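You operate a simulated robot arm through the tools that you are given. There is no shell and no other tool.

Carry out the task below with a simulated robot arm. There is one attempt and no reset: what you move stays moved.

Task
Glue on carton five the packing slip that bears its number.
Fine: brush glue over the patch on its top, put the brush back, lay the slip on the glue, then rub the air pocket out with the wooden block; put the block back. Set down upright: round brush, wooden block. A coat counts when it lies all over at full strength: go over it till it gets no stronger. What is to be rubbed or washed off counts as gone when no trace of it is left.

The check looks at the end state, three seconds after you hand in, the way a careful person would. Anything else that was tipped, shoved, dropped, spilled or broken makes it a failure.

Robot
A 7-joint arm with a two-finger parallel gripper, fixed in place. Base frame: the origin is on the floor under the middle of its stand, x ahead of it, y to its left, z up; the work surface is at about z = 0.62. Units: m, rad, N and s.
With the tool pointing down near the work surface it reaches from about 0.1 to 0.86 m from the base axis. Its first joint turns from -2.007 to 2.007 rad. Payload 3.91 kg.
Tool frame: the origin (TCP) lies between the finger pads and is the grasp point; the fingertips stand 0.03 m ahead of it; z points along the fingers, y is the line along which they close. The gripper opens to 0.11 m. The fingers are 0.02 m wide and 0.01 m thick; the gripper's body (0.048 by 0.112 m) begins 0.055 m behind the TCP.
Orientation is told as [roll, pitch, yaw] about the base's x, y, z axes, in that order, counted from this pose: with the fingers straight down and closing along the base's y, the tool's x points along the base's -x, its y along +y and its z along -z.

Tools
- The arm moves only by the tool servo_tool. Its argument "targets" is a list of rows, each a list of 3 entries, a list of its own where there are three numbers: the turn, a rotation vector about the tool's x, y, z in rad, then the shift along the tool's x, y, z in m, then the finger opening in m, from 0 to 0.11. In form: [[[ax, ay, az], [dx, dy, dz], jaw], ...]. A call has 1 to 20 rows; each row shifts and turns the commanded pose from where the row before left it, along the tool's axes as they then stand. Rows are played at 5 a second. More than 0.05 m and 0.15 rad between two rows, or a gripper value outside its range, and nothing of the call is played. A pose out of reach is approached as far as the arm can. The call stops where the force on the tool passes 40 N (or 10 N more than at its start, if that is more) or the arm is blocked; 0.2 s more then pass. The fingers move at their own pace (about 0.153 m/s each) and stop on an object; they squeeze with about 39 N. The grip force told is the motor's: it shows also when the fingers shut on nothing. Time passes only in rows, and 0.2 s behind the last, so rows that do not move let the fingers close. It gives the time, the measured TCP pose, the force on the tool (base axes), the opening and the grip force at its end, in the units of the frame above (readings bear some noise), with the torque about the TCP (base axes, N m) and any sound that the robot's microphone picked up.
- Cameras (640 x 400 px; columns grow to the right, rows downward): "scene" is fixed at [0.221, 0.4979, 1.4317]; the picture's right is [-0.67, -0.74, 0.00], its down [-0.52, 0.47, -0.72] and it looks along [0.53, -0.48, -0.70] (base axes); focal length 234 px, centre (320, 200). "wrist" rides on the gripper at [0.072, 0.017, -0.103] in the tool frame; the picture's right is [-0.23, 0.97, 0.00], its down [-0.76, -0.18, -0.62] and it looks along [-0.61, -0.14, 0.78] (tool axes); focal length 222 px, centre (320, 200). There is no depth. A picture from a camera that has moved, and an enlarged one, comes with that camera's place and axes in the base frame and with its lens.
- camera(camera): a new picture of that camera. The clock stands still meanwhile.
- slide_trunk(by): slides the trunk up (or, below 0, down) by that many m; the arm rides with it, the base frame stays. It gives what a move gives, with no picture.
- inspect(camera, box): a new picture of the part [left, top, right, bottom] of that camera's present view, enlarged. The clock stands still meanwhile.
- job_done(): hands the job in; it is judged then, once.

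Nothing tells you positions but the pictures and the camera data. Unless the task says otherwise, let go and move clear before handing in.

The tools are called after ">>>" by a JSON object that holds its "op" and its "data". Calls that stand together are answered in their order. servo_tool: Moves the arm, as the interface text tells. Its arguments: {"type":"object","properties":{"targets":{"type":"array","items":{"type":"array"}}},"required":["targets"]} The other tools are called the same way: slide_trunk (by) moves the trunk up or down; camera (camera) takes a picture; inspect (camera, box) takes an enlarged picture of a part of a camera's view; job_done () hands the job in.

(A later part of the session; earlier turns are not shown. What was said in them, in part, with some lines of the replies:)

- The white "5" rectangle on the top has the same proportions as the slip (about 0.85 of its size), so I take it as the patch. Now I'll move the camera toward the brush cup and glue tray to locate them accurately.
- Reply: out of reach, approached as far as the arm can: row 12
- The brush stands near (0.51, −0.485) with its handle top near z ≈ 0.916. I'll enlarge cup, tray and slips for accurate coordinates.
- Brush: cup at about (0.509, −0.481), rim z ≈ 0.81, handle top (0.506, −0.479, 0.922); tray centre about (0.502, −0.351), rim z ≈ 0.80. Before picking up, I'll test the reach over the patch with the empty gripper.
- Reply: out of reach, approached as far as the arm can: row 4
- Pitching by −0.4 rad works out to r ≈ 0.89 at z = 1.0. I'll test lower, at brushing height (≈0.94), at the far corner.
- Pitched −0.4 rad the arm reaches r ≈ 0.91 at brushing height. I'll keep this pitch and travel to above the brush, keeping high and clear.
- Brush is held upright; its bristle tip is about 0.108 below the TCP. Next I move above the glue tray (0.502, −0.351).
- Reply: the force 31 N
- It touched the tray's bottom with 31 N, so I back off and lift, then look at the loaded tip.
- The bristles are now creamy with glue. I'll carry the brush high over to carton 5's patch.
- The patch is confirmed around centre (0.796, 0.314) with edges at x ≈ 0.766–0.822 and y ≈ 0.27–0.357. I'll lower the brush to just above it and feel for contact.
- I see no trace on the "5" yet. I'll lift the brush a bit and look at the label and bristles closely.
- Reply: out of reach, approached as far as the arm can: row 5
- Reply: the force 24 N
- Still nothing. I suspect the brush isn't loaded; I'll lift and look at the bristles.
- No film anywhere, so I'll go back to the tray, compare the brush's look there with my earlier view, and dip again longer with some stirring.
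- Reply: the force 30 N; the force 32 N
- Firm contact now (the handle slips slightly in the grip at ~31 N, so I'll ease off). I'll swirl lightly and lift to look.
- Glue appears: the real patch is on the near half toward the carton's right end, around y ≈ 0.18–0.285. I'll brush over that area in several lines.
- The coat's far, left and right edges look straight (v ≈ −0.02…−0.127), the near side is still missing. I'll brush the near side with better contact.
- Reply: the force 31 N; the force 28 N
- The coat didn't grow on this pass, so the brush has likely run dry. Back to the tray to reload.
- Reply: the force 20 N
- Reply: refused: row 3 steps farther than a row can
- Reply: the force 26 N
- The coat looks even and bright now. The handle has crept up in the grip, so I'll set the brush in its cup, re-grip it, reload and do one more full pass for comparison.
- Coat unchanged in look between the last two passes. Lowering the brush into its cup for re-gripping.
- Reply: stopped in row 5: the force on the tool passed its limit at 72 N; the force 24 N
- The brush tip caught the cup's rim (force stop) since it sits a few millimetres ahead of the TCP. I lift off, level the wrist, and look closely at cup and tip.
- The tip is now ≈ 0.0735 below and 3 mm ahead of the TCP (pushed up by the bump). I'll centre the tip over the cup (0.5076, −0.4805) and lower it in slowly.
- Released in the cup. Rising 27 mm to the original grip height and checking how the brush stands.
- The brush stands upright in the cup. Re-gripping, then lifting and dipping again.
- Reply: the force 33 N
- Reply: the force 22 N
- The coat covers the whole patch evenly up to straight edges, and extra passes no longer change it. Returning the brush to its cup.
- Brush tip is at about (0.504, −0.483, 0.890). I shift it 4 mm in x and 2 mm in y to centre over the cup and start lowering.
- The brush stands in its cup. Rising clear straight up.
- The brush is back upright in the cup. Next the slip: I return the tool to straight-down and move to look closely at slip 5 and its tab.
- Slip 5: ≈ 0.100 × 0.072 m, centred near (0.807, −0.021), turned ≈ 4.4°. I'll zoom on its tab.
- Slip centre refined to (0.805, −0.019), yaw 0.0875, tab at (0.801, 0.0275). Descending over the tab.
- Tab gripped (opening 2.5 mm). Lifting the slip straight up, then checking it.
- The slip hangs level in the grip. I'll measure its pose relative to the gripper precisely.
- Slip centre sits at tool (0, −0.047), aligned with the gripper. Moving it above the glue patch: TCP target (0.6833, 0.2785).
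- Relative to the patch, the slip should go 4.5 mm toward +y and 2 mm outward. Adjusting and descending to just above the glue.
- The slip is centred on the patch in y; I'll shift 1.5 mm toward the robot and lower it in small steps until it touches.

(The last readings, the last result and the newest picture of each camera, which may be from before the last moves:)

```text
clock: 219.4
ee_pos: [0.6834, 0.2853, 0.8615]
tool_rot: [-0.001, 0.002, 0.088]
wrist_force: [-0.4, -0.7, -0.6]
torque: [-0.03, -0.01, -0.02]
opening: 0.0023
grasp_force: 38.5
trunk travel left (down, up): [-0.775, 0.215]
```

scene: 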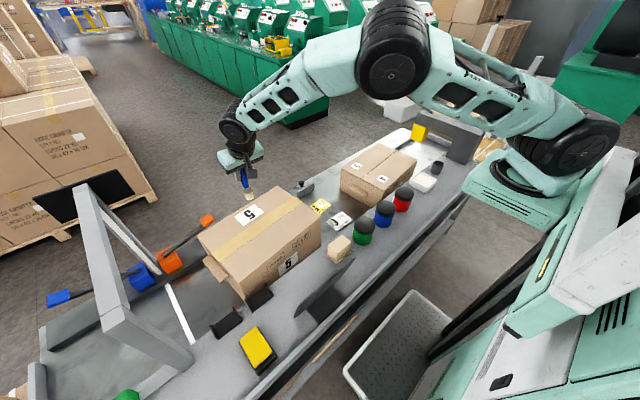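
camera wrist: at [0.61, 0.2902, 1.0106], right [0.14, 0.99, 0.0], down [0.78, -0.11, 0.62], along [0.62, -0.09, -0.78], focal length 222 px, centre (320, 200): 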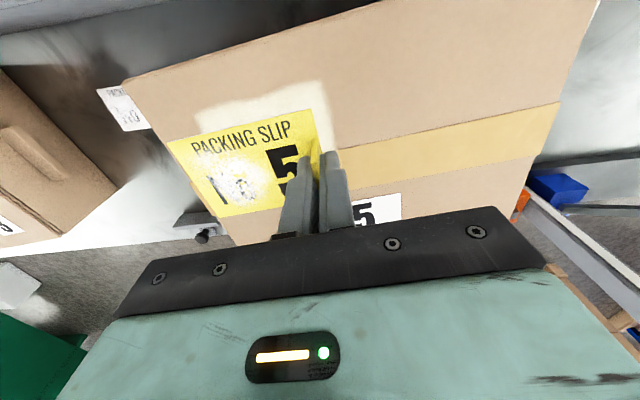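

>>> {"op": "servo_tool", "data": {"targets": [[[0, 0, 0], [0, 0.0, 0.001], 0.0], [[0, 0, 0], [0, 0, 0], 0.0]]}}

>>> {"op": "servo_tool", "data": {"targets": [[[0, 0, 0], [0, 0.0, 0.001], 0.0], [[0, 0, 0], [0, 0, 0], 0.0]]}}

>>> {"op": "inspect", "data": {"camera": "wrist", "box": [150, 60, 370, 220]}}

```text
clock: 220.1
ee_pos: [0.6845, 0.2852, 0.8598]
tool_rot: [-0.002, 0.002, 0.086]
wrist_force: [0.1, -0.9, 1.3]
torque: [-0.04, 0.02, -0.03]
opening: 0.0023
grasp_force: 38.9
trunk travel left (down, up): [-0.775, 0.215]
```

```text
clock: 220.7
ee_pos: [0.682, 0.2867, 0.8599]
tool_rot: [0.001, 0.0, 0.088]
wrist_force: [-0.3, -0.2, 7.4]
torque: [-0.27, 0.03, -0.05]
opening: 0.0028
grasp_force: 38.7
trunk travel left (down, up): [-0.775, 0.215]
```

```text
2.50 times, centred on (260, 140) of wrist
camera zoom: at [0.61, 0.2959, 0.9626], right [0.14, 0.99, 0.0], down [0.77, -0.11, 0.62], along [0.62, -0.09, -0.78], focal length 555 px, centre (470, 350)
```

zoom: 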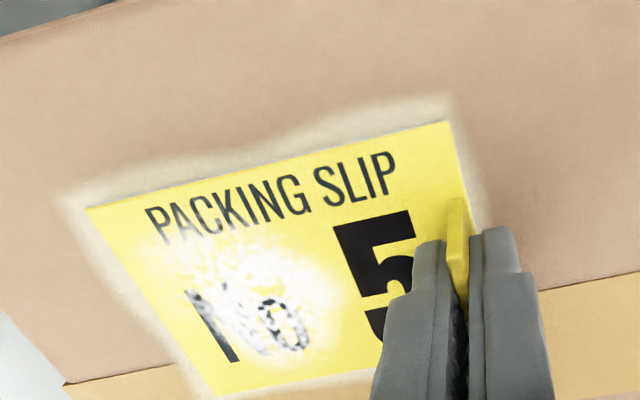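

The slip lies on the glue (7 N contact), with even margins. Opening the fingers.

>>> {"op": "servo_tool", "data": {"targets": [[[0, 0, 0], [0, 0, 0], 0.03], [[0, 0, 0], [0, 0, 0], 0.03], [[0, 0, 0], [0, 0, 0], 0.03]]}}

>>> {"op": "inspect", "data": {"camera": "wrist", "box": [150, 60, 410, 220]}}

```text
clock: 221.4
ee_pos: [0.6842, 0.2854, 0.8595]
tool_rot: [-0.001, 0.003, 0.087]
wrist_force: [0.4, 0.3, -0.2]
torque: [0.0, -0.03, 0.01]
opening: 0.0301
grasp_force: 0.0
trunk travel left (down, up): [-0.775, 0.215]
```

```text
2.46 times, centred on (280, 140) of wrist
camera zoom: at [0.6101, 0.2958, 0.9619], right [0.14, 0.99, 0.0], down [0.78, -0.11, 0.62], along [0.62, -0.09, -0.78], focal length 547 px, centre (418, 348)
```

zoom: 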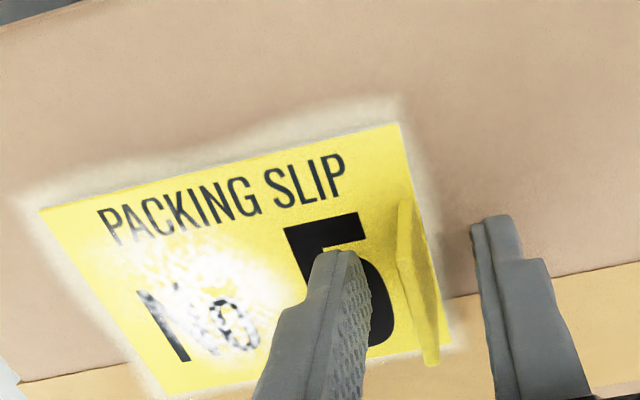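

Released; the slip stays put. Rising straight up and viewing the result.

>>> {"op": "servo_tool", "data": {"targets": [[[0, 0, 0], [0, 0, -0.02], 0.03], [[0, 0, 0], [0, 0, -0.03], 0.03], [[0, 0, 0], [0, 0, -0.04], 0.03], [[0, 0, 0], [0.03, 0.0, -0.03], 0.03], [[0, 0, 0], [0.03, 0.0, -0.03], 0.03], [[0, 0, 0], [0.03, 0.0, -0.03], 0.03], [[0, 0, 0], [0, 0, 0], 0.03]]}}

>>> {"op": "inspect", "data": {"camera": "scene", "box": [250, 180, 330, 240]}}

>>> {"op": "camera", "data": {"camera": "wrist"}}

```text
clock: 223.1
ee_pos: [0.5943, 0.277, 1.0389]
tool_rot: [-0.002, 0.002, 0.087]
wrist_force: [0.5, 0.3, -0.6]
torque: [-0.04, 0.0, -0.02]
opening: 0.0301
grasp_force: 0.0
trunk travel left (down, up): [-0.775, 0.215]
```

```text
6.67 times, centred on (290, 210) of scene
camera zoom: at [0.221, 0.4979, 1.4317], right [-0.67, -0.74, 0.0], down [-0.52, 0.47, -0.72], along [0.53, -0.48, -0.7], focal length 1563 px, centre (520, 133)
```

zoom: 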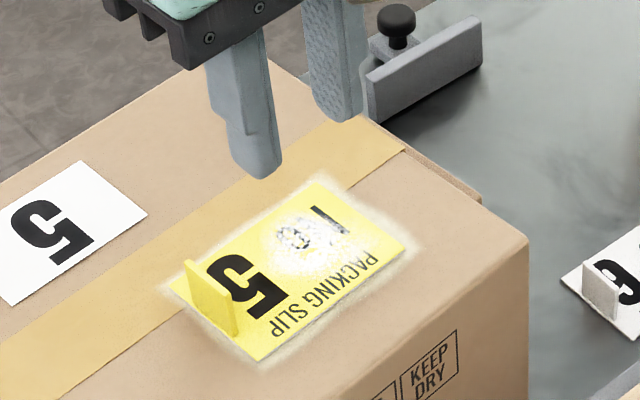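

```text
taken
camera wrist: at [0.5212, 0.2876, 1.1424], right [0.14, 0.99, 0.0], down [0.78, -0.11, 0.62], along [0.62, -0.09, -0.78], focal length 222 px, centre (320, 200)
```

wrist: 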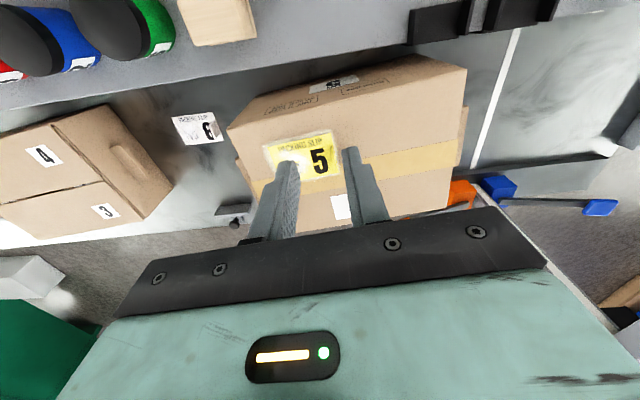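

The slip lies neatly on the patch; a whitish bubbled area shows around "No". Next the wooden block: I move the camera to view it.

>>> {"op": "servo_tool", "data": {"targets": [[[0, 0, 0.087], [0, 0, 0], 0.06], [[0, 0, 0], [0.039, -0.0114, 0.008], 0.08], [[0, 0, 0], [0.039, -0.0114, 0.008], 0.08], [[0, 0, 0], [0.039, -0.0114, 0.008], 0.08], [[0, 0, 0], [0.039, -0.0114, 0.008], 0.08], [[0, 0, 0], [0.039, -0.0114, 0.008], 0.08], [[0, 0, 0], [0, 0, 0], 0.08]]}}

>>> {"op": "camera", "data": {"camera": "wrist"}}

>>> {"op": "inspect", "data": {"camera": "scene", "box": [300, 190, 390, 270]}}

>>> {"op": "inspect", "data": {"camera": "scene", "box": [260, 190, 320, 235]}}

```text
clock: 224.7
ee_pos: [0.3995, 0.2226, 1.0009]
tool_rot: [0.0, 0.001, 0.0]
wrist_force: [1.1, -0.5, 0.0]
torque: [0.02, 0.0, -0.01]
opening: 0.08
grasp_force: 0.0
trunk travel left (down, up): [-0.775, 0.215]
```

```text
taken
camera wrist: at [0.3275, 0.2392, 1.1039], right [0.23, 0.97, 0.0], down [0.76, -0.18, 0.62], along [0.61, -0.14, -0.78], focal length 222 px, centre (320, 200)
```

wrist: 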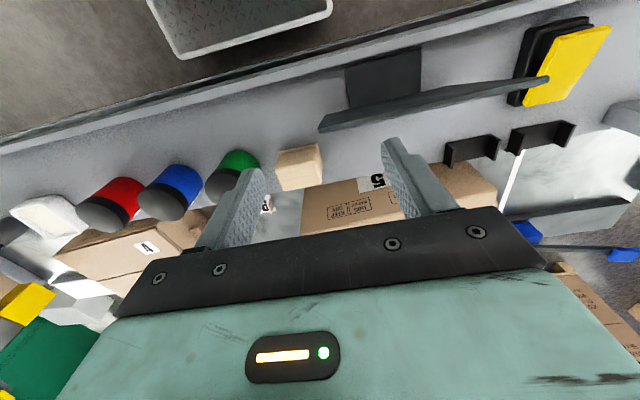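

```text
5.00 times, centred on (345, 230) of scene
camera zoom: at [0.221, 0.4979, 1.4317], right [-0.67, -0.74, 0.0], down [-0.52, 0.47, -0.72], along [0.53, -0.48, -0.7], focal length 1172 px, centre (195, 50)
```

zoom: 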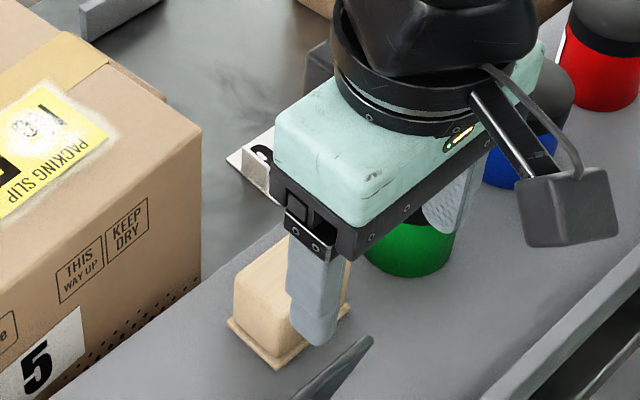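

```text
8.89 times, centred on (290, 212) of scene
camera zoom: at [0.221, 0.4979, 1.4317], right [-0.67, -0.74, 0.0], down [-0.52, 0.47, -0.72], along [0.53, -0.48, -0.7], focal length 2084 px, centre (587, 89)
```

zoom: 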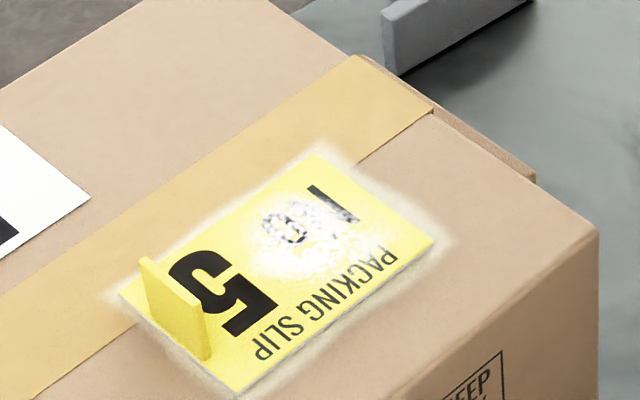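

The white blotch around "No" is the air pocket. Now I measure the block.

>>> {"op": "inspect", "data": {"camera": "wrist", "box": [250, 125, 350, 205]}}

>>> {"op": "inspect", "data": {"camera": "wrist", "box": [200, 80, 420, 220]}}

```text
5.00 times, centred on (300, 165) of wrist
camera zoom: at [0.3275, 0.2392, 1.1039], right [0.23, 0.97, 0.0], down [0.76, -0.18, 0.62], along [0.61, -0.14, -0.78], focal length 1111 px, centre (420, 375)
```

zoom: 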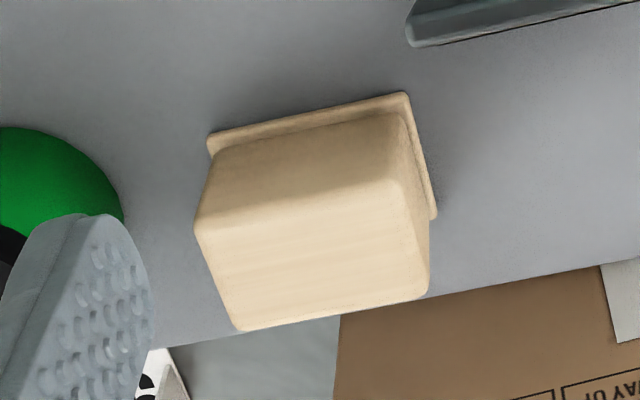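

```text
2.86 times, centred on (310, 150) of wrist
camera zoom: at [0.3275, 0.2392, 1.1039], right [0.23, 0.97, 0.0], down [0.76, -0.18, 0.62], along [0.61, -0.14, -0.78], focal length 635 px, centre (349, 343)
```

zoom: 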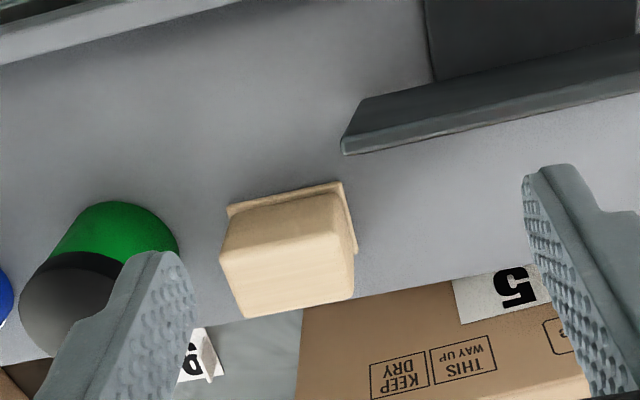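

Block: top ≈ 0.060 (y) × 0.040 (x) at z ≈ 0.825, centre (0.495, 0.167), yaw ≈ 0, on a thin base plate. The job card's end at y ≈ 0.22 is near, but my camera will pass at y < 0.20. Moving above the block.

>>> {"op": "servo_tool", "data": {"targets": [[[0, 0, 0], [-0.0319, -0.0184, 0.01], 0.085], [[0, 0, 0], [-0.0319, -0.0184, 0.01], 0.085], [[0, 0, 0], [-0.0319, -0.0184, 0.02], 0.085], [[0, 0, 0], [0, 0, 0], 0.085]]}}

>>> {"op": "camera", "data": {"camera": "wrist"}}

>>> {"op": "inspect", "data": {"camera": "scene", "box": [290, 180, 400, 280]}}

```text
clock: 225.7
ee_pos: [0.4932, 0.1652, 0.9591]
tool_rot: [-0.001, 0.001, 0.004]
wrist_force: [0.8, 1.0, 0.1]
torque: [-0.01, 0.0, -0.02]
opening: 0.0849
grasp_force: 0.1
trunk travel left (down, up): [-0.775, 0.215]
```

```text
taken
camera wrist: at [0.4211, 0.1812, 1.0628], right [0.23, 0.97, 0.0], down [0.76, -0.18, 0.62], along [0.61, -0.14, -0.78], focal length 222 px, centre (320, 200)
```

wrist: 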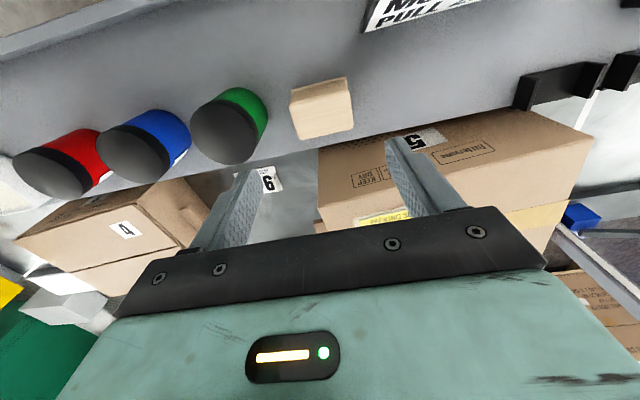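

```text
4.00 times, centred on (345, 230) of scene
camera zoom: at [0.221, 0.4979, 1.4317], right [-0.67, -0.74, 0.0], down [-0.52, 0.47, -0.72], along [0.53, -0.48, -0.7], focal length 938 px, centre (220, 80)
```

zoom: 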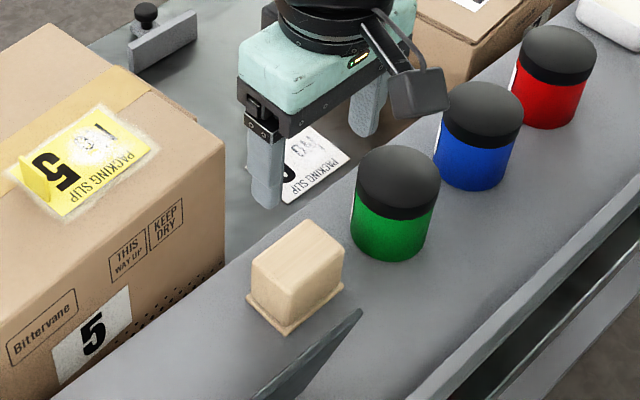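

Block centre confirmed around (0.497, 0.1665). Descending over it.

>>> {"op": "servo_tool", "data": {"targets": [[[0, 0, 0], [-0.0033, 0.001, 0.035], 0.085], [[0, 0, 0], [0, 0, 0.035], 0.085], [[0, 0, 0], [0, 0, 0.035], 0.085], [[0, 0, 0], [0, 0, 0.02], 0.085], [[0, 0, 0], [0, 0, 0], 0.085]]}}

>>> {"op": "camera", "data": {"camera": "wrist"}}

>>> {"op": "inspect", "data": {"camera": "scene", "box": [290, 180, 400, 280]}}

```text
clock: 226.8
ee_pos: [0.4983, 0.1655, 0.8351]
tool_rot: [0.001, 0.001, 0.001]
wrist_force: [0.3, -0.7, -1.2]
torque: [0.02, 0.0, 0.0]
opening: 0.085
grasp_force: 0.1
trunk travel left (down, up): [-0.775, 0.215]
```

```text
taken
camera wrist: at [0.4253, 0.1827, 0.9378], right [0.23, 0.97, 0.0], down [0.76, -0.18, 0.62], along [0.61, -0.14, -0.78], focal length 222 px, centre (320, 200)
```

wrist: 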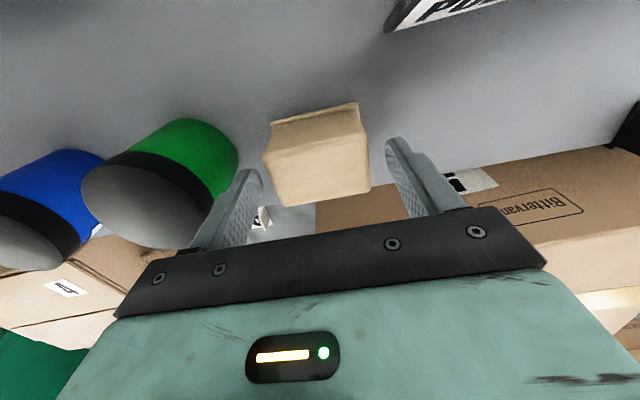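

```text
4.00 times, centred on (345, 230) of scene
camera zoom: at [0.221, 0.4979, 1.4317], right [-0.67, -0.74, 0.0], down [-0.52, 0.47, -0.72], along [0.53, -0.48, -0.7], focal length 938 px, centre (220, 80)
```

zoom: 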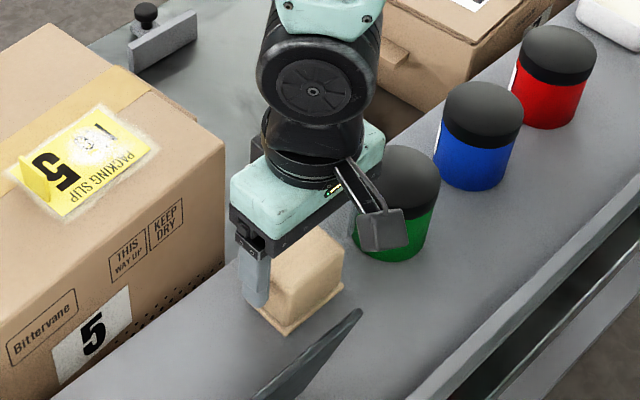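

The block is centred in y; I'm 4 mm too far in x. Shifting, lowering to grip height, then closing.

>>> {"op": "servo_tool", "data": {"targets": [[[0, 0, 0], [0.004, 0, 0.0], 0.085], [[0, 0, 0], [0, 0, 0.018], 0.085], [[0, 0, 0], [0, 0, 0], 0.085]]}}

>>> {"op": "servo_tool", "data": {"targets": [[[0, 0, 0], [0, 0, 0], 0.03], [[0, 0, 0], [0, 0, 0], 0.03], [[0, 0, 0], [0, 0, 0], 0.03], [[0, 0, 0], [0, 0, 0], 0.03]]}}

>>> {"op": "camera", "data": {"camera": "wrist"}}

>>> {"op": "inspect", "data": {"camera": "scene", "box": [290, 180, 400, 280]}}

```text
clock: 227.7
ee_pos: [0.494, 0.1659, 0.8162]
tool_rot: [0.0, 0.002, 0.001]
wrist_force: [0.1, -0.6, -0.1]
torque: [0.02, 0.0, 0.0]
opening: 0.085
grasp_force: 0.2
trunk travel left (down, up): [-0.775, 0.215]
```

```text
clock: 228.7
ee_pos: [0.4956, 0.1659, 0.8167]
tool_rot: [-0.001, 0.003, -0.001]
wrist_force: [-0.6, 0.1, -0.4]
torque: [0.0, -0.01, 0.01]
opening: 0.0654
grasp_force: 39.2
trunk travel left (down, up): [-0.775, 0.215]
```

```text
taken
camera wrist: at [0.4217, 0.1829, 0.9191], right [0.23, 0.97, 0.0], down [0.76, -0.18, 0.62], along [0.61, -0.14, -0.78], focal length 222 px, centre (320, 200)
```

wrist: 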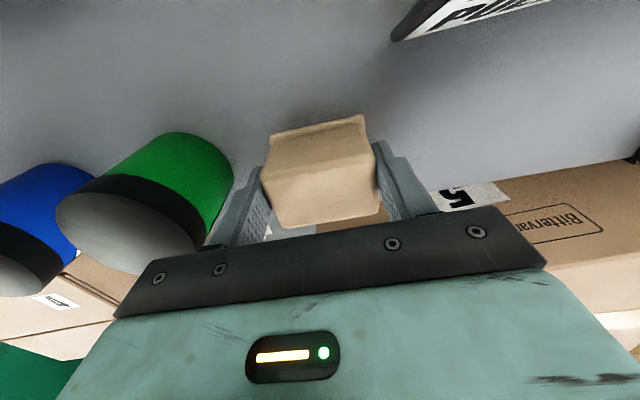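

```text
4.00 times, centred on (345, 230) of scene
camera zoom: at [0.221, 0.4979, 1.4317], right [-0.67, -0.74, 0.0], down [-0.52, 0.47, -0.72], along [0.53, -0.48, -0.7], focal length 938 px, centre (220, 80)
```

zoom: 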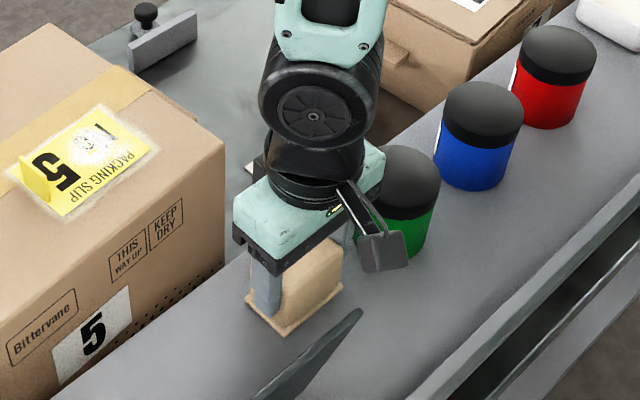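

Block gripped (0.065 m). Lifting and checking whether the base plate comes along.

>>> {"op": "servo_tool", "data": {"targets": [[[0, 0, 0], [0, 0, -0.015], 0.03], [[0, 0, 0], [0, 0, -0.03], 0.03], [[0, 0, 0], [0, 0, -0.035], 0.03], [[0, 0, 0], [0, 0, -0.035], 0.03], [[0, 0, 0], [0, 0, 0], 0.03]]}}

>>> {"op": "camera", "data": {"camera": "wrist"}}

>>> {"op": "inspect", "data": {"camera": "scene", "box": [290, 170, 400, 270]}}

```text
clock: 229.8
ee_pos: [0.4953, 0.1671, 0.9294]
tool_rot: [-0.002, 0.001, -0.001]
wrist_force: [0.5, -0.2, -0.2]
torque: [0.0, 0.01, 0.01]
opening: 0.0656
grasp_force: 38.7
trunk travel left (down, up): [-0.775, 0.215]
```

```text
taken
camera wrist: at [0.4237, 0.1835, 1.0333], right [0.23, 0.97, 0.0], down [0.76, -0.18, 0.62], along [0.61, -0.14, -0.78], focal length 222 px, centre (320, 200)
```

wrist: 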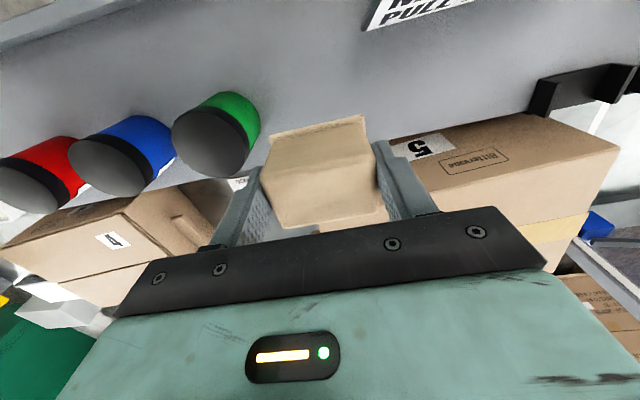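

```text
4.00 times, centred on (345, 220) of scene
camera zoom: at [0.221, 0.4979, 1.4317], right [-0.67, -0.74, 0.0], down [-0.52, 0.47, -0.72], along [0.53, -0.48, -0.7], focal length 938 px, centre (220, 120)
```

zoom: 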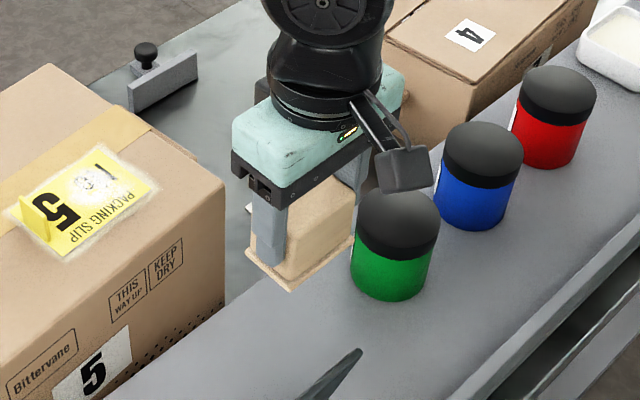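

The base plate is part of the block. I carry it high to above the bubble on the slip, aligned with the slip's turn.

>>> {"op": "servo_tool", "data": {"targets": [[[0, 0, 0], [0, 0, -0.02], 0.03], [[0, 0, 0], [-0.0325, 0.0092, -0.002], 0.03], [[0, 0, 0], [-0.0325, 0.0092, -0.002], 0.03], [[0, 0, 0], [-0.0325, 0.0092, -0.002], 0.03], [[0, 0, 0], [-0.0325, 0.0092, 0], 0.03], [[0, 0, 0], [-0.0325, 0.0092, 0], 0.03], [[0, 0, 0], [-0.0325, 0.0092, 0], 0.03], [[0, 0, -0.087], [0, 0, 0], 0.03], [[0, 0, 0], [0, 0, 0], 0.03]]}}

>>> {"op": "inspect", "data": {"camera": "scene", "box": [240, 160, 340, 240]}}

>>> {"op": "camera", "data": {"camera": "wrist"}}

```text
clock: 231.8
ee_pos: [0.6891, 0.2227, 0.957]
tool_rot: [-0.002, 0.001, 0.086]
wrist_force: [0.0, -0.5, -1.6]
torque: [0.03, -0.03, 0.0]
opening: 0.0656
grasp_force: 38.9
trunk travel left (down, up): [-0.775, 0.215]
```

```text
5.00 times, centred on (290, 200) of scene
camera zoom: at [0.221, 0.4979, 1.4317], right [-0.67, -0.74, 0.0], down [-0.52, 0.47, -0.72], along [0.53, -0.48, -0.7], focal length 1172 px, centre (470, 200)
```

zoom: 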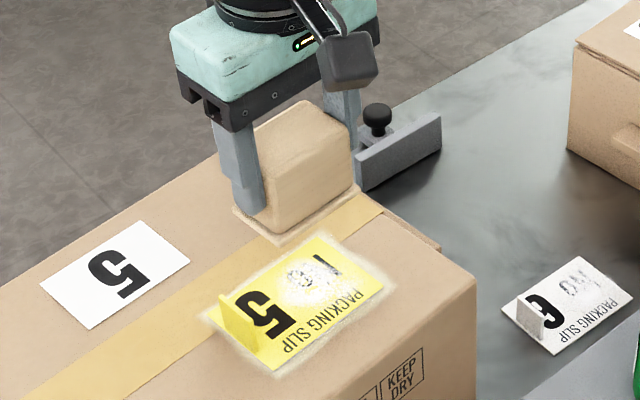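

```text
taken
camera wrist: at [0.6161, 0.2323, 1.0604], right [0.14, 0.99, 0.0], down [0.78, -0.11, 0.62], along [0.62, -0.09, -0.78], focal length 222 px, centre (320, 200)
```

wrist: 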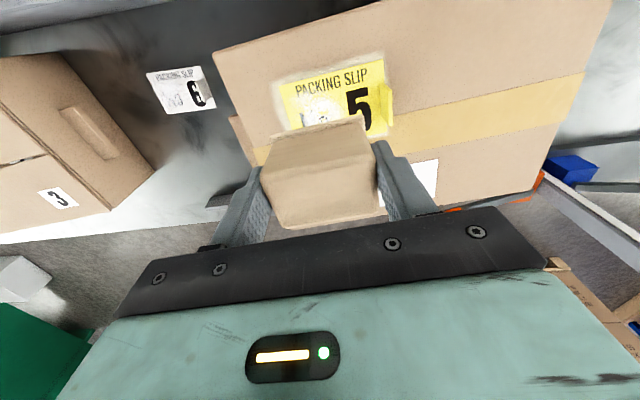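

Centred over the bubble (well clear of the tab). Lowering to contact.

>>> {"op": "servo_tool", "data": {"targets": [[[0, 0, 0], [0, 0, 0.035], 0.03], [[0, 0, 0], [0, 0, 0.032], 0.03], [[0, 0, 0], [0, 0, 0.005], 0.03], [[0, 0, 0], [0, 0, 0], 0.03]]}}

>>> {"op": "servo_tool", "data": {"targets": [[[0, 0, 0], [0, 0, 0.003], 0.03], [[0, 0, 0], [0, 0, 0], 0.03]]}}

>>> {"op": "inspect", "data": {"camera": "scene", "box": [250, 180, 330, 240]}}

```text
clock: 232.8
ee_pos: [0.6896, 0.2209, 0.8849]
tool_rot: [-0.004, 0.002, 0.086]
wrist_force: [-0.5, -0.3, -1.3]
torque: [0.0, -0.01, 0.04]
opening: 0.0656
grasp_force: 38.7
trunk travel left (down, up): [-0.775, 0.215]
```

```text
clock: 233.4
ee_pos: [0.6883, 0.2212, 0.8822]
tool_rot: [-0.001, 0.002, 0.089]
wrist_force: [0.1, -0.4, -0.2]
torque: [-0.02, 0.05, -0.01]
opening: 0.0654
grasp_force: 39.1
trunk travel left (down, up): [-0.775, 0.215]
```

```text
6.67 times, centred on (290, 210) of scene
camera zoom: at [0.221, 0.4979, 1.4317], right [-0.67, -0.74, 0.0], down [-0.52, 0.47, -0.72], along [0.53, -0.48, -0.7], focal length 1563 px, centre (520, 133)
```

zoom: 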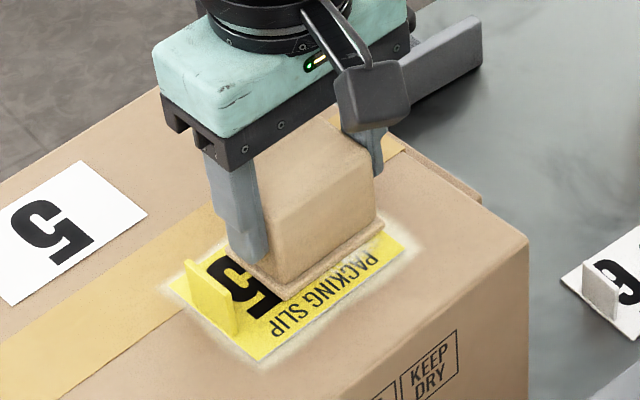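

>>> {"op": "servo_tool", "data": {"targets": [[[0, 0, 0], [0, 0, 0.002], 0.03], [[0, 0, 0], [0, 0, 0], 0.03]]}}

>>> {"op": "servo_tool", "data": {"targets": [[[0, 0, 0], [0, 0, 0.002], 0.03], [[0, 0, 0], [0, 0, 0], 0.03]]}}

```text
clock: 234.1
ee_pos: [0.6885, 0.2209, 0.8812]
tool_rot: [0.0, 0.0, 0.087]
wrist_force: [0.3, -0.3, 6.3]
torque: [0.2, 0.04, 0.02]
opening: 0.0654
grasp_force: 39.3
trunk travel left (down, up): [-0.775, 0.215]
```

```text
clock: 234.7
ee_pos: [0.6893, 0.2221, 0.8796]
tool_rot: [0.0, -0.002, 0.088]
wrist_force: [0.1, -0.6, 20.4]
torque: [0.53, 0.06, 0.01]
opening: 0.0656
grasp_force: 39.0
trunk travel left (down, up): [-0.775, 0.215]
```

Contact at 20 N; I ease back 1 mm and rub back and forth over the bubble.

>>> {"op": "servo_tool", "data": {"targets": [[[0, 0, 0], [0, 0, -0.0007], 0.03], [[0, 0, 0], [0, -0.011, 0], 0.03], [[0, 0, 0], [0, -0.011, 0], 0.03], [[0, 0, 0], [0, 0.011, 0], 0.03], [[0, 0, 0], [0, 0.011, 0], 0.03], [[0, 0, 0], [0, 0.008, 0], 0.03], [[0, 0, 0], [0, -0.008, 0], 0.03], [[0, 0, 0], [0, 0, 0], 0.03]]}}

>>> {"op": "inspect", "data": {"camera": "scene", "box": [250, 180, 330, 240]}}

```text
clock: 236.4
ee_pos: [0.6903, 0.2239, 0.8795]
tool_rot: [0.001, -0.001, 0.091]
wrist_force: [-0.1, 9.0, 21.5]
torque: [0.97, 0.0, -0.06]
opening: 0.0655
grasp_force: 39.0
trunk travel left (down, up): [-0.775, 0.215]
```

```text
6.67 times, centred on (290, 210) of scene
camera zoom: at [0.221, 0.4979, 1.4317], right [-0.67, -0.74, 0.0], down [-0.52, 0.47, -0.72], along [0.53, -0.48, -0.7], focal length 1563 px, centre (520, 133)
```

zoom: 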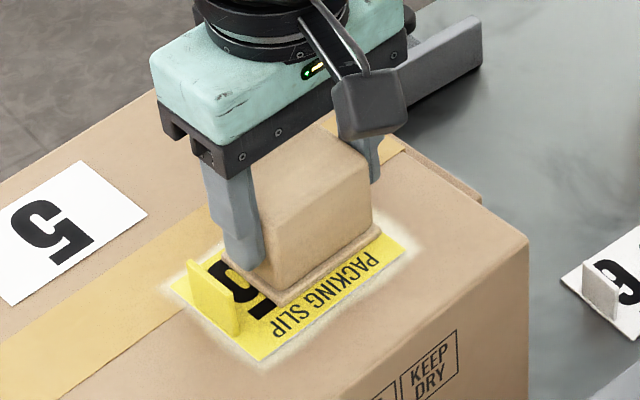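

The slip holds its place. Rubbing also nearer and farther across the slip.

>>> {"op": "servo_tool", "data": {"targets": [[[0, 0, 0], [0.012, 0, 0], 0.03], [[0, 0, 0], [0, -0.011, 0], 0.03], [[0, 0, 0], [0, -0.011, 0], 0.03], [[0, 0, 0], [0, 0.011, 0], 0.03], [[0, 0, 0], [0, 0.011, 0], 0.03], [[0, 0, 0], [0, 0.006, 0], 0.03], [[0, 0, 0], [0, -0.006, 0], 0.03], [[0, 0, 0], [-0.012, 0, 0], 0.03], [[0, 0, 0], [-0.012, 0, 0], 0.03], [[0, 0, 0], [0, -0.011, 0], 0.03], [[0, 0, 0], [0, -0.011, 0], 0.03], [[0, 0, 0], [0, 0.011, 0], 0.03], [[0, 0, 0], [0, 0.011, 0], 0.03], [[0, 0, 0], [0, 0.006, 0], 0.03], [[0, 0, 0], [0, -0.006, 0], 0.03], [[0, 0, 0], [0.012, 0, 0], 0.03], [[0, 0, 0], [0, 0, 0], 0.03]]}}

>>> {"op": "servo_tool", "data": {"targets": [[[0, 0, 0], [0, 0, -0.01], 0.03], [[0, 0, 0], [0, 0, -0.03], 0.03], [[0, 0, 0], [0, -0.02, -0.04], 0.03], [[0, 0, 0], [0, -0.04, -0.02], 0.03], [[0, 0, 0], [0, -0.045, 0], 0.03], [[0, 0, 0], [0, 0, 0], 0.03]]}}

>>> {"op": "inspect", "data": {"camera": "scene", "box": [260, 190, 320, 235]}}

>>> {"op": "inspect", "data": {"camera": "wrist", "box": [300, 40, 540, 200]}}

```text
clock: 240.1
ee_pos: [0.69, 0.2223, 0.8808]
tool_rot: [0.001, 0.002, 0.087]
wrist_force: [6.1, 2.4, 17.6]
torque: [0.61, -0.29, -0.15]
opening: 0.0656
grasp_force: 39.1
trunk travel left (down, up): [-0.775, 0.215]
```

```text
clock: 241.4
ee_pos: [0.6992, 0.1154, 0.9776]
tool_rot: [-0.001, 0.003, 0.086]
wrist_force: [0.2, -0.9, -2.1]
torque: [0.03, 0.0, -0.01]
opening: 0.0655
grasp_force: 39.5
trunk travel left (down, up): [-0.775, 0.215]
```

```text
8.89 times, centred on (290, 212) of scene
camera zoom: at [0.221, 0.4979, 1.4317], right [-0.67, -0.74, 0.0], down [-0.52, 0.47, -0.72], along [0.53, -0.48, -0.7], focal length 2084 px, centre (587, 89)
```

zoom: 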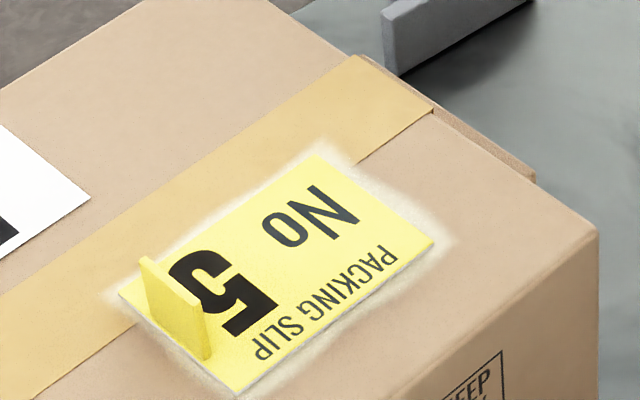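

```text
2.50 times, centred on (420, 120) of wrist
camera zoom: at [0.6248, 0.1266, 1.0807], right [0.14, 0.99, 0.0], down [0.78, -0.11, 0.62], along [0.62, -0.09, -0.78], focal length 555 px, centre (70, 400)
```

zoom: 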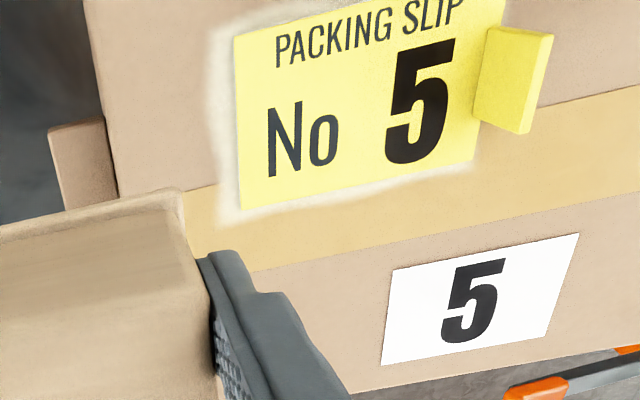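

The bubble is gone — "No" reads clearly. I check at higher zoom for any remaining trace.

>>> {"op": "inspect", "data": {"camera": "scene", "box": [272, 202, 304, 226]}}

>>> {"op": "inspect", "data": {"camera": "wrist", "box": [380, 20, 520, 130]}}

>>> {"op": "camera", "data": {"camera": "scene"}}

```text
16.00 times, centred on (288, 214) of scene
camera zoom: at [0.221, 0.4979, 1.4317], right [-0.67, -0.74, 0.0], down [-0.52, 0.47, -0.72], along [0.53, -0.48, -0.7], focal length 3752 px, centre (832, -24)
```

zoom: 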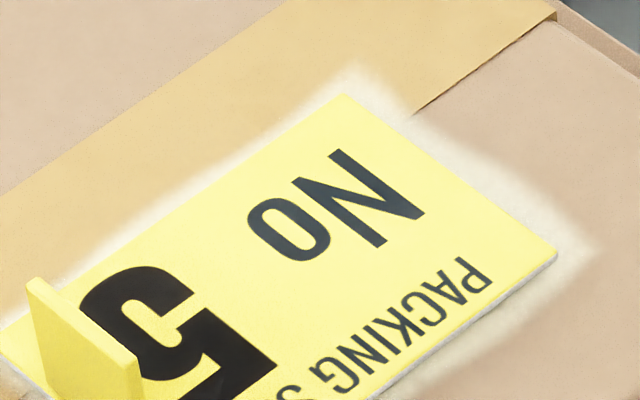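

```text
3.64 times, centred on (450, 75) of wrist
camera zoom: at [0.6248, 0.1266, 1.0807], right [0.14, 0.99, 0.0], down [0.78, -0.11, 0.62], along [0.62, -0.09, -0.78], focal length 808 px, centre (-153, 654)
```

zoom: 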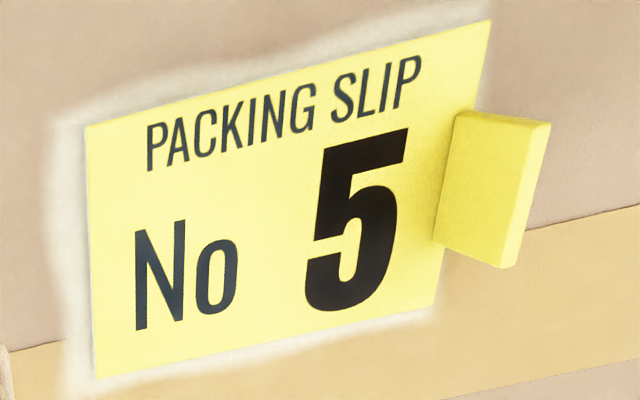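

```text
taken
```

scene: 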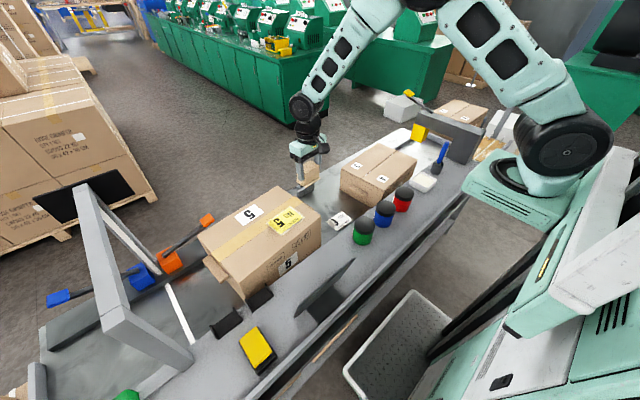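

No trace of the bubble remains. Now I return the block to its place at (0.495, 0.166), yaw 0.

>>> {"op": "servo_tool", "data": {"targets": [[[0, 0, 0.087], [0, 0, 0], 0.03], [[0, 0, 0], [0.0408, 0.0102, 0.004], 0.03], [[0, 0, 0], [0.0408, 0.0102, 0.004], 0.03], [[0, 0, 0], [0.0408, 0.0102, 0.004], 0.03], [[0, 0, 0], [0.0408, 0.0102, 0.004], 0.03], [[0, 0, 0], [0.0408, 0.0102, 0.004], 0.03], [[0, 0, 0], [0, 0, 0], 0.03]]}}

>>> {"op": "camera", "data": {"camera": "wrist"}}

>>> {"op": "inspect", "data": {"camera": "scene", "box": [290, 170, 400, 270]}}

```text
clock: 243.1
ee_pos: [0.4914, 0.1667, 0.9569]
tool_rot: [-0.002, 0.002, 0.0]
wrist_force: [-0.5, -0.2, 0.0]
torque: [-0.02, 0.0, 0.0]
opening: 0.0654
grasp_force: 38.9
trunk travel left (down, up): [-0.775, 0.215]
```

```text
taken
camera wrist: at [0.4195, 0.183, 1.0602], right [0.23, 0.97, 0.0], down [0.76, -0.18, 0.62], along [0.61, -0.14, -0.78], focal length 222 px, centre (320, 200)
```

wrist: 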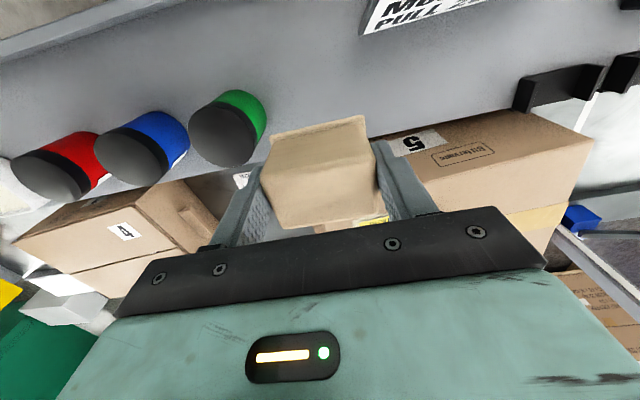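

```text
4.00 times, centred on (345, 220) of scene
camera zoom: at [0.221, 0.4979, 1.4317], right [-0.67, -0.74, 0.0], down [-0.52, 0.47, -0.72], along [0.53, -0.48, -0.7], focal length 938 px, centre (220, 120)
```

zoom: 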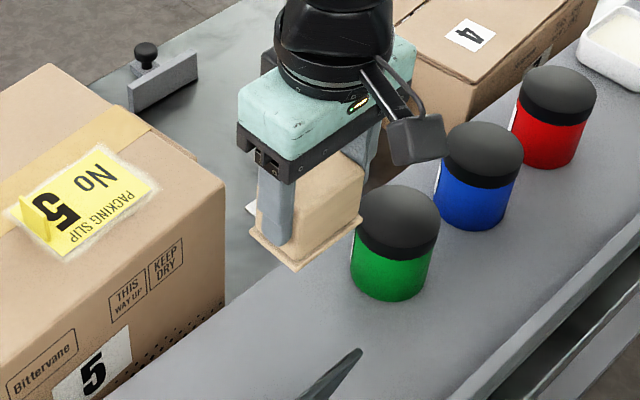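

>>> {"op": "servo_tool", "data": {"targets": [[[0, 0, 0], [-0.0037, -0.0005, 0.035], 0.03], [[0, 0, 0], [0, 0, 0.04], 0.03], [[0, 0, 0], [0, 0, 0.04], 0.03], [[0, 0, 0], [0, 0, 0.015], 0.03], [[0, 0, 0], [0, 0, 0], 0.03]]}}

>>> {"op": "inspect", "data": {"camera": "scene", "box": [290, 180, 400, 280]}}

```text
clock: 244.2
ee_pos: [0.4982, 0.1675, 0.8272]
tool_rot: [0.0, 0.001, 0.0]
wrist_force: [-0.2, -1.3, -0.8]
torque: [-0.01, 0.01, 0.0]
opening: 0.0657
grasp_force: 39.0
trunk travel left (down, up): [-0.775, 0.215]
```

```text
4.00 times, centred on (345, 230) of scene
camera zoom: at [0.221, 0.4979, 1.4317], right [-0.67, -0.74, 0.0], down [-0.52, 0.47, -0.72], along [0.53, -0.48, -0.7], focal length 938 px, centre (220, 80)
```

zoom: 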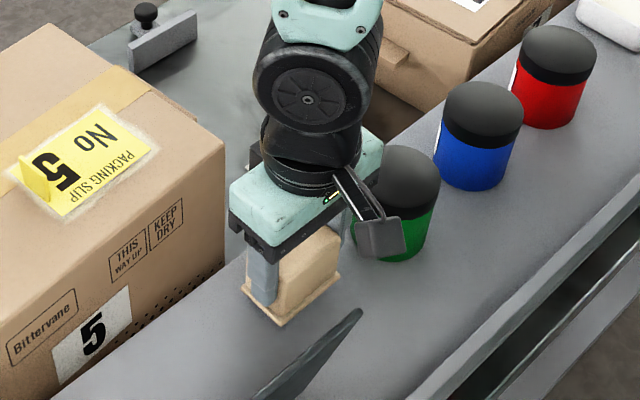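

>>> {"op": "servo_tool", "data": {"targets": [[[0, 0, 0], [0.0025, -0.001, 0.006], 0.03], [[0, 0, 0], [0, 0, 0], 0.03]]}}

>>> {"op": "servo_tool", "data": {"targets": [[[0, 0, 0], [0, 0, 0.002], 0.03], [[0, 0, 0], [0, 0, 0], 0.03]]}}

```text
clock: 244.8
ee_pos: [0.496, 0.1667, 0.8229]
tool_rot: [-0.002, 0.001, 0.0]
wrist_force: [-0.4, -0.2, -0.9]
torque: [-0.01, 0.05, 0.02]
opening: 0.0657
grasp_force: 39.3
trunk travel left (down, up): [-0.775, 0.215]
```

```text
clock: 245.4
ee_pos: [0.4956, 0.1651, 0.8196]
tool_rot: [-0.002, 0.002, 0.0]
wrist_force: [0.3, 0.7, -1.6]
torque: [-0.02, 0.02, 0.0]
opening: 0.0654
grasp_force: 39.1
trunk travel left (down, up): [-0.775, 0.215]
```

>>> {"op": "servo_tool", "data": {"targets": [[[0, 0, 0], [0, 0, 0.0015], 0.03], [[0, 0, 0], [0, 0, 0], 0.03]]}}

>>> {"op": "servo_tool", "data": {"targets": [[[0, 0, 0], [0, 0, 0.001], 0.03], [[0, 0, 0], [0, 0, 0], 0.03]]}}

```text
clock: 246.1
ee_pos: [0.4947, 0.1652, 0.8184]
tool_rot: [-0.003, 0.002, -0.001]
wrist_force: [0.4, 0.3, -2.0]
torque: [0.02, 0.03, -0.01]
opening: 0.0655
grasp_force: 39.2
trunk travel left (down, up): [-0.775, 0.215]
```

```text
clock: 246.7
ee_pos: [0.4953, 0.1669, 0.8185]
tool_rot: [-0.001, 0.001, -0.002]
wrist_force: [0.5, -0.1, -1.0]
torque: [0.02, 0.05, -0.01]
opening: 0.0657
grasp_force: 39.3
trunk travel left (down, up): [-0.775, 0.215]
```

>>> {"op": "servo_tool", "data": {"targets": [[[0, 0, 0], [0, 0, 0.001], 0.03], [[0, 0, 0], [0, 0, 0], 0.03]]}}

>>> {"op": "servo_tool", "data": {"targets": [[[0, 0, 0], [0, 0, 0.001], 0.03], [[0, 0, 0], [0, 0, 0], 0.03]]}}

```text
clock: 247.2
ee_pos: [0.4952, 0.165, 0.8164]
tool_rot: [-0.002, 0.003, 0.002]
wrist_force: [0.1, 0.5, -1.6]
torque: [0.01, 0.0, -0.01]
opening: 0.0658
grasp_force: 39.0
trunk travel left (down, up): [-0.775, 0.215]
```

```text
clock: 247.8
ee_pos: [0.4955, 0.1674, 0.817]
tool_rot: [-0.001, 0.001, -0.001]
wrist_force: [-0.2, 0.0, -1.5]
torque: [0.03, -0.01, -0.01]
opening: 0.0655
grasp_force: 38.5
trunk travel left (down, up): [-0.775, 0.215]
```

>>> {"op": "servo_tool", "data": {"targets": [[[0, 0, 0], [0, 0, 0.001], 0.03], [[0, 0, 0], [0, 0, 0], 0.03]]}}

>>> {"op": "inspect", "data": {"camera": "scene", "box": [310, 220, 370, 270]}}

```text
clock: 248.4
ee_pos: [0.4959, 0.1666, 0.8154]
tool_rot: [-0.002, 0.003, 0.0]
wrist_force: [-2.4, 0.5, 6.4]
torque: [-0.3, 0.04, -0.09]
opening: 0.0653
grasp_force: 38.5
trunk travel left (down, up): [-0.775, 0.215]
```

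```text
8.00 times, centred on (340, 245) of scene
camera zoom: at [0.221, 0.4979, 1.4317], right [-0.67, -0.74, 0.0], down [-0.52, 0.47, -0.72], along [0.53, -0.48, -0.7], focal length 1876 px, centre (160, -160)
```

zoom: 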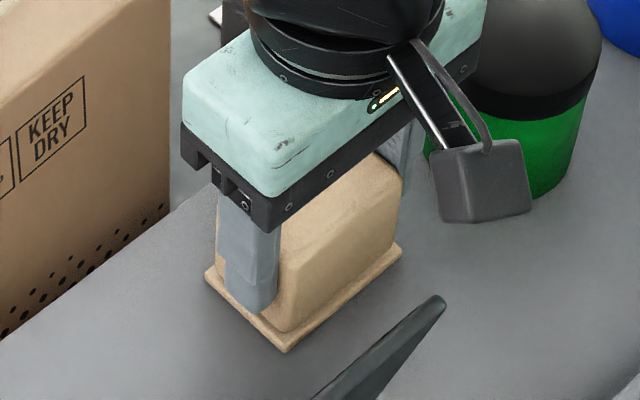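

The block touches down at its original spot (within ~2 mm). Releasing.

>>> {"op": "servo_tool", "data": {"targets": [[[0, 0, 0], [0, 0, 0], 0.085], [[0, 0, 0], [0, 0, 0], 0.085], [[0, 0, 0], [0, 0, 0], 0.085]]}}

>>> {"op": "servo_tool", "data": {"targets": [[[0, 0, 0], [0, 0, -0.02], 0.085], [[0, 0, 0], [0, 0, -0.035], 0.085], [[0, 0, 0], [0, 0, -0.04], 0.085], [[0, 0, 0], [0, 0, -0.04], 0.085], [[0, 0, 0], [0, 0, -0.04], 0.085], [[0, 0, 0], [0, 0, 0], 0.085]]}}

>>> {"op": "inspect", "data": {"camera": "scene", "box": [310, 220, 370, 270]}}

>>> {"op": "camera", "data": {"camera": "scene"}}

```text
clock: 249.2
ee_pos: [0.4959, 0.1665, 0.8145]
tool_rot: [-0.001, 0.001, 0.0]
wrist_force: [0.0, 0.9, -0.8]
torque: [-0.03, 0.01, -0.01]
opening: 0.0849
grasp_force: 0.0
trunk travel left (down, up): [-0.775, 0.215]
```

```text
clock: 250.7
ee_pos: [0.4952, 0.1661, 0.9899]
tool_rot: [-0.002, 0.003, -0.001]
wrist_force: [0.5, -0.1, 0.5]
torque: [0.01, 0.03, -0.01]
opening: 0.0848
grasp_force: 0.0
trunk travel left (down, up): [-0.775, 0.215]
```

```text
8.00 times, centred on (340, 245) of scene
camera zoom: at [0.221, 0.4979, 1.4317], right [-0.67, -0.74, 0.0], down [-0.52, 0.47, -0.72], along [0.53, -0.48, -0.7], focal length 1876 px, centre (160, -160)
```

zoom: 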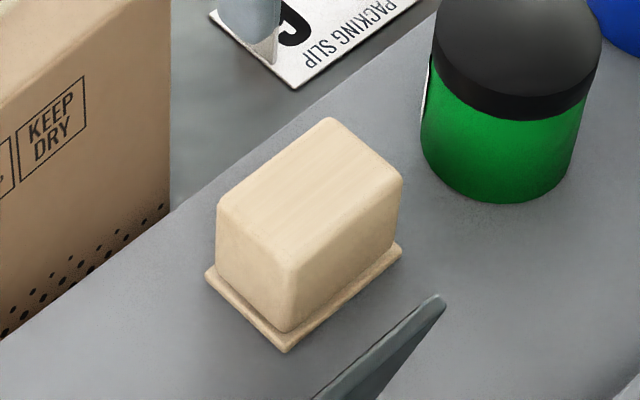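

```text
taken
```

scene: 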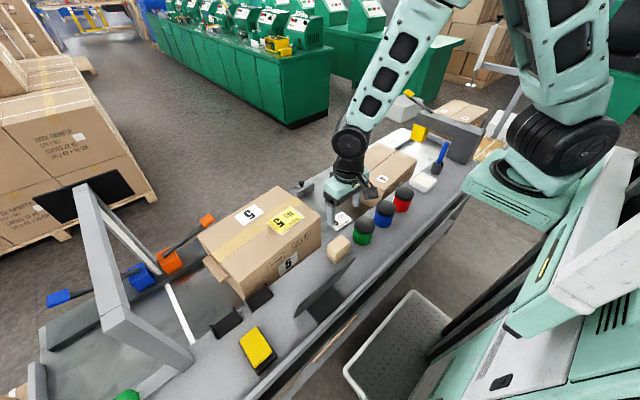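

Block stands upright at its place. Moving the arm up and clear, then a final overall check.

>>> {"op": "servo_tool", "data": {"targets": [[[0, 0, 0], [0, 0, -0.04], 0.085], [[0, 0, 0], [-0.02, -0.03, -0.03], 0.085], [[0, 0, 0], [-0.02, -0.035, -0.025], 0.085], [[0, 0, 0], [-0.02, -0.035, -0.025], 0.085], [[0, 0, 0], [-0.02, -0.035, -0.02], 0.085], [[0, 0, 0], [-0.015, -0.04, -0.02], 0.085], [[0, 0, 0], [-0.015, -0.04, -0.02], 0.085], [[0, 0, 0], [-0.015, -0.04, -0.02], 0.085], [[0, 0, 0], [-0.01, -0.04, -0.01], 0.085], [[0, 0, 0], [0, 0, 0], 0.085], [[0, 0, 0], [0, 0, 0], 0.085]]}}

>>> {"op": "camera", "data": {"camera": "scene"}}

>>> {"op": "inspect", "data": {"camera": "scene", "box": [190, 160, 340, 300]}}

>>> {"op": "inspect", "data": {"camera": "scene", "box": [290, 120, 460, 270]}}

>>> {"op": "camera", "data": {"camera": "wrist"}}

```text
clock: 253.1
ee_pos: [0.6302, -0.1259, 1.201]
tool_rot: [-0.002, 0.003, 0.0]
wrist_force: [-0.5, -0.1, 0.7]
torque: [0.03, 0.0, 0.01]
opening: 0.0849
grasp_force: 0.1
trunk travel left (down, up): [-0.775, 0.215]
```

```text
taken
```

scene: 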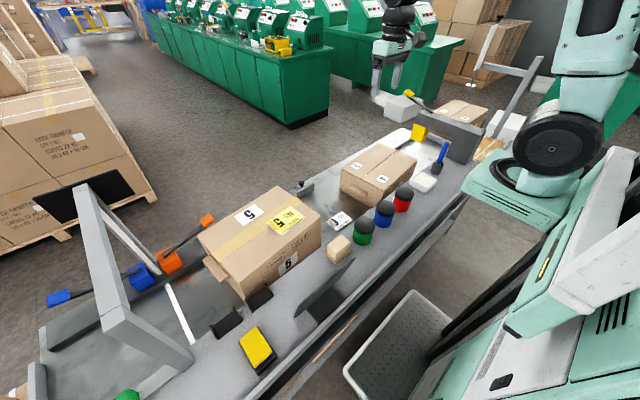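

```text
2.86 times, centred on (265, 230) of scene
camera zoom: at [0.221, 0.4979, 1.4317], right [-0.67, -0.74, 0.0], down [-0.52, 0.47, -0.72], along [0.53, -0.48, -0.7], focal length 670 px, centre (477, 114)
```

zoom: 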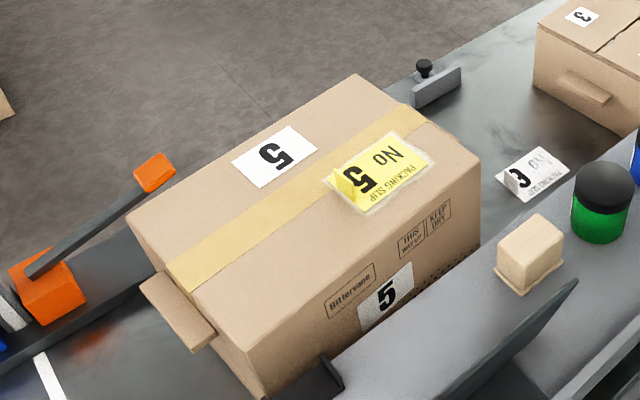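

```text
2.67 times, centred on (375, 195) of scene
camera zoom: at [0.221, 0.4979, 1.4317], right [-0.67, -0.74, 0.0], down [-0.52, 0.47, -0.72], along [0.53, -0.48, -0.7], focal length 625 px, centre (173, 213)
```

zoom: 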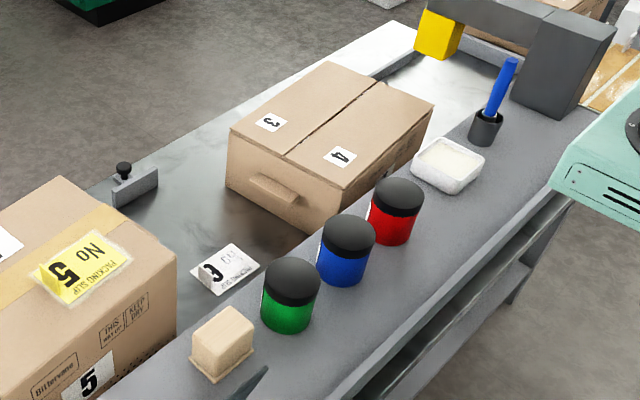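

```text
taken
camera wrist: at [0.5583, -0.1098, 1.3045], right [0.23, 0.97, 0.0], down [0.76, -0.18, 0.62], along [0.61, -0.14, -0.78], focal length 222 px, centre (320, 200)
```

wrist: 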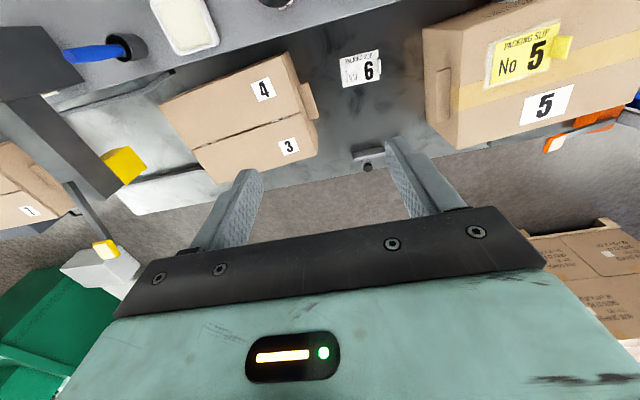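

Everything is in place: slip 5 lies flat and bubble-free on the glued patch of carton 5. The brush stands upright in its cup, the block is back upright at its spot, and nothing else was moved. Handing in.

>>> {"op": "job_done", "data": {}}

```text
The job is handed in.
```

Packing slip 5 is glued on top of carton five, and the job is handed in. I haven't been told whether it passed the check.

- **Glue:** The glue spot had no visible marking. The white "5" label took no glue, so I stroked the brush over the top until glue took hold. The patch is on the robot-side half of the top, toward the slips' end, and partly covers the tape. I reloaded the brush and went over it until the coat reached straight edges and stopped changing.
- **Slip:** It lies centred on the glue with a few millimetres of glue showing on every side. Rubbing with the block removed the air pocket, and no trace shows at high zoom.
- **Brush:** It stands upright in its cup. Partway through, I bumped it hard on the cup's rim while setting it down to re-grip it (72 N). The cup stayed upright in place.
- **Wooden block:** It is back upright, within about 2 mm of where it started.

In the final pictures, nothing else on the bench looks moved, tipped or spilled, and the arm is clear.
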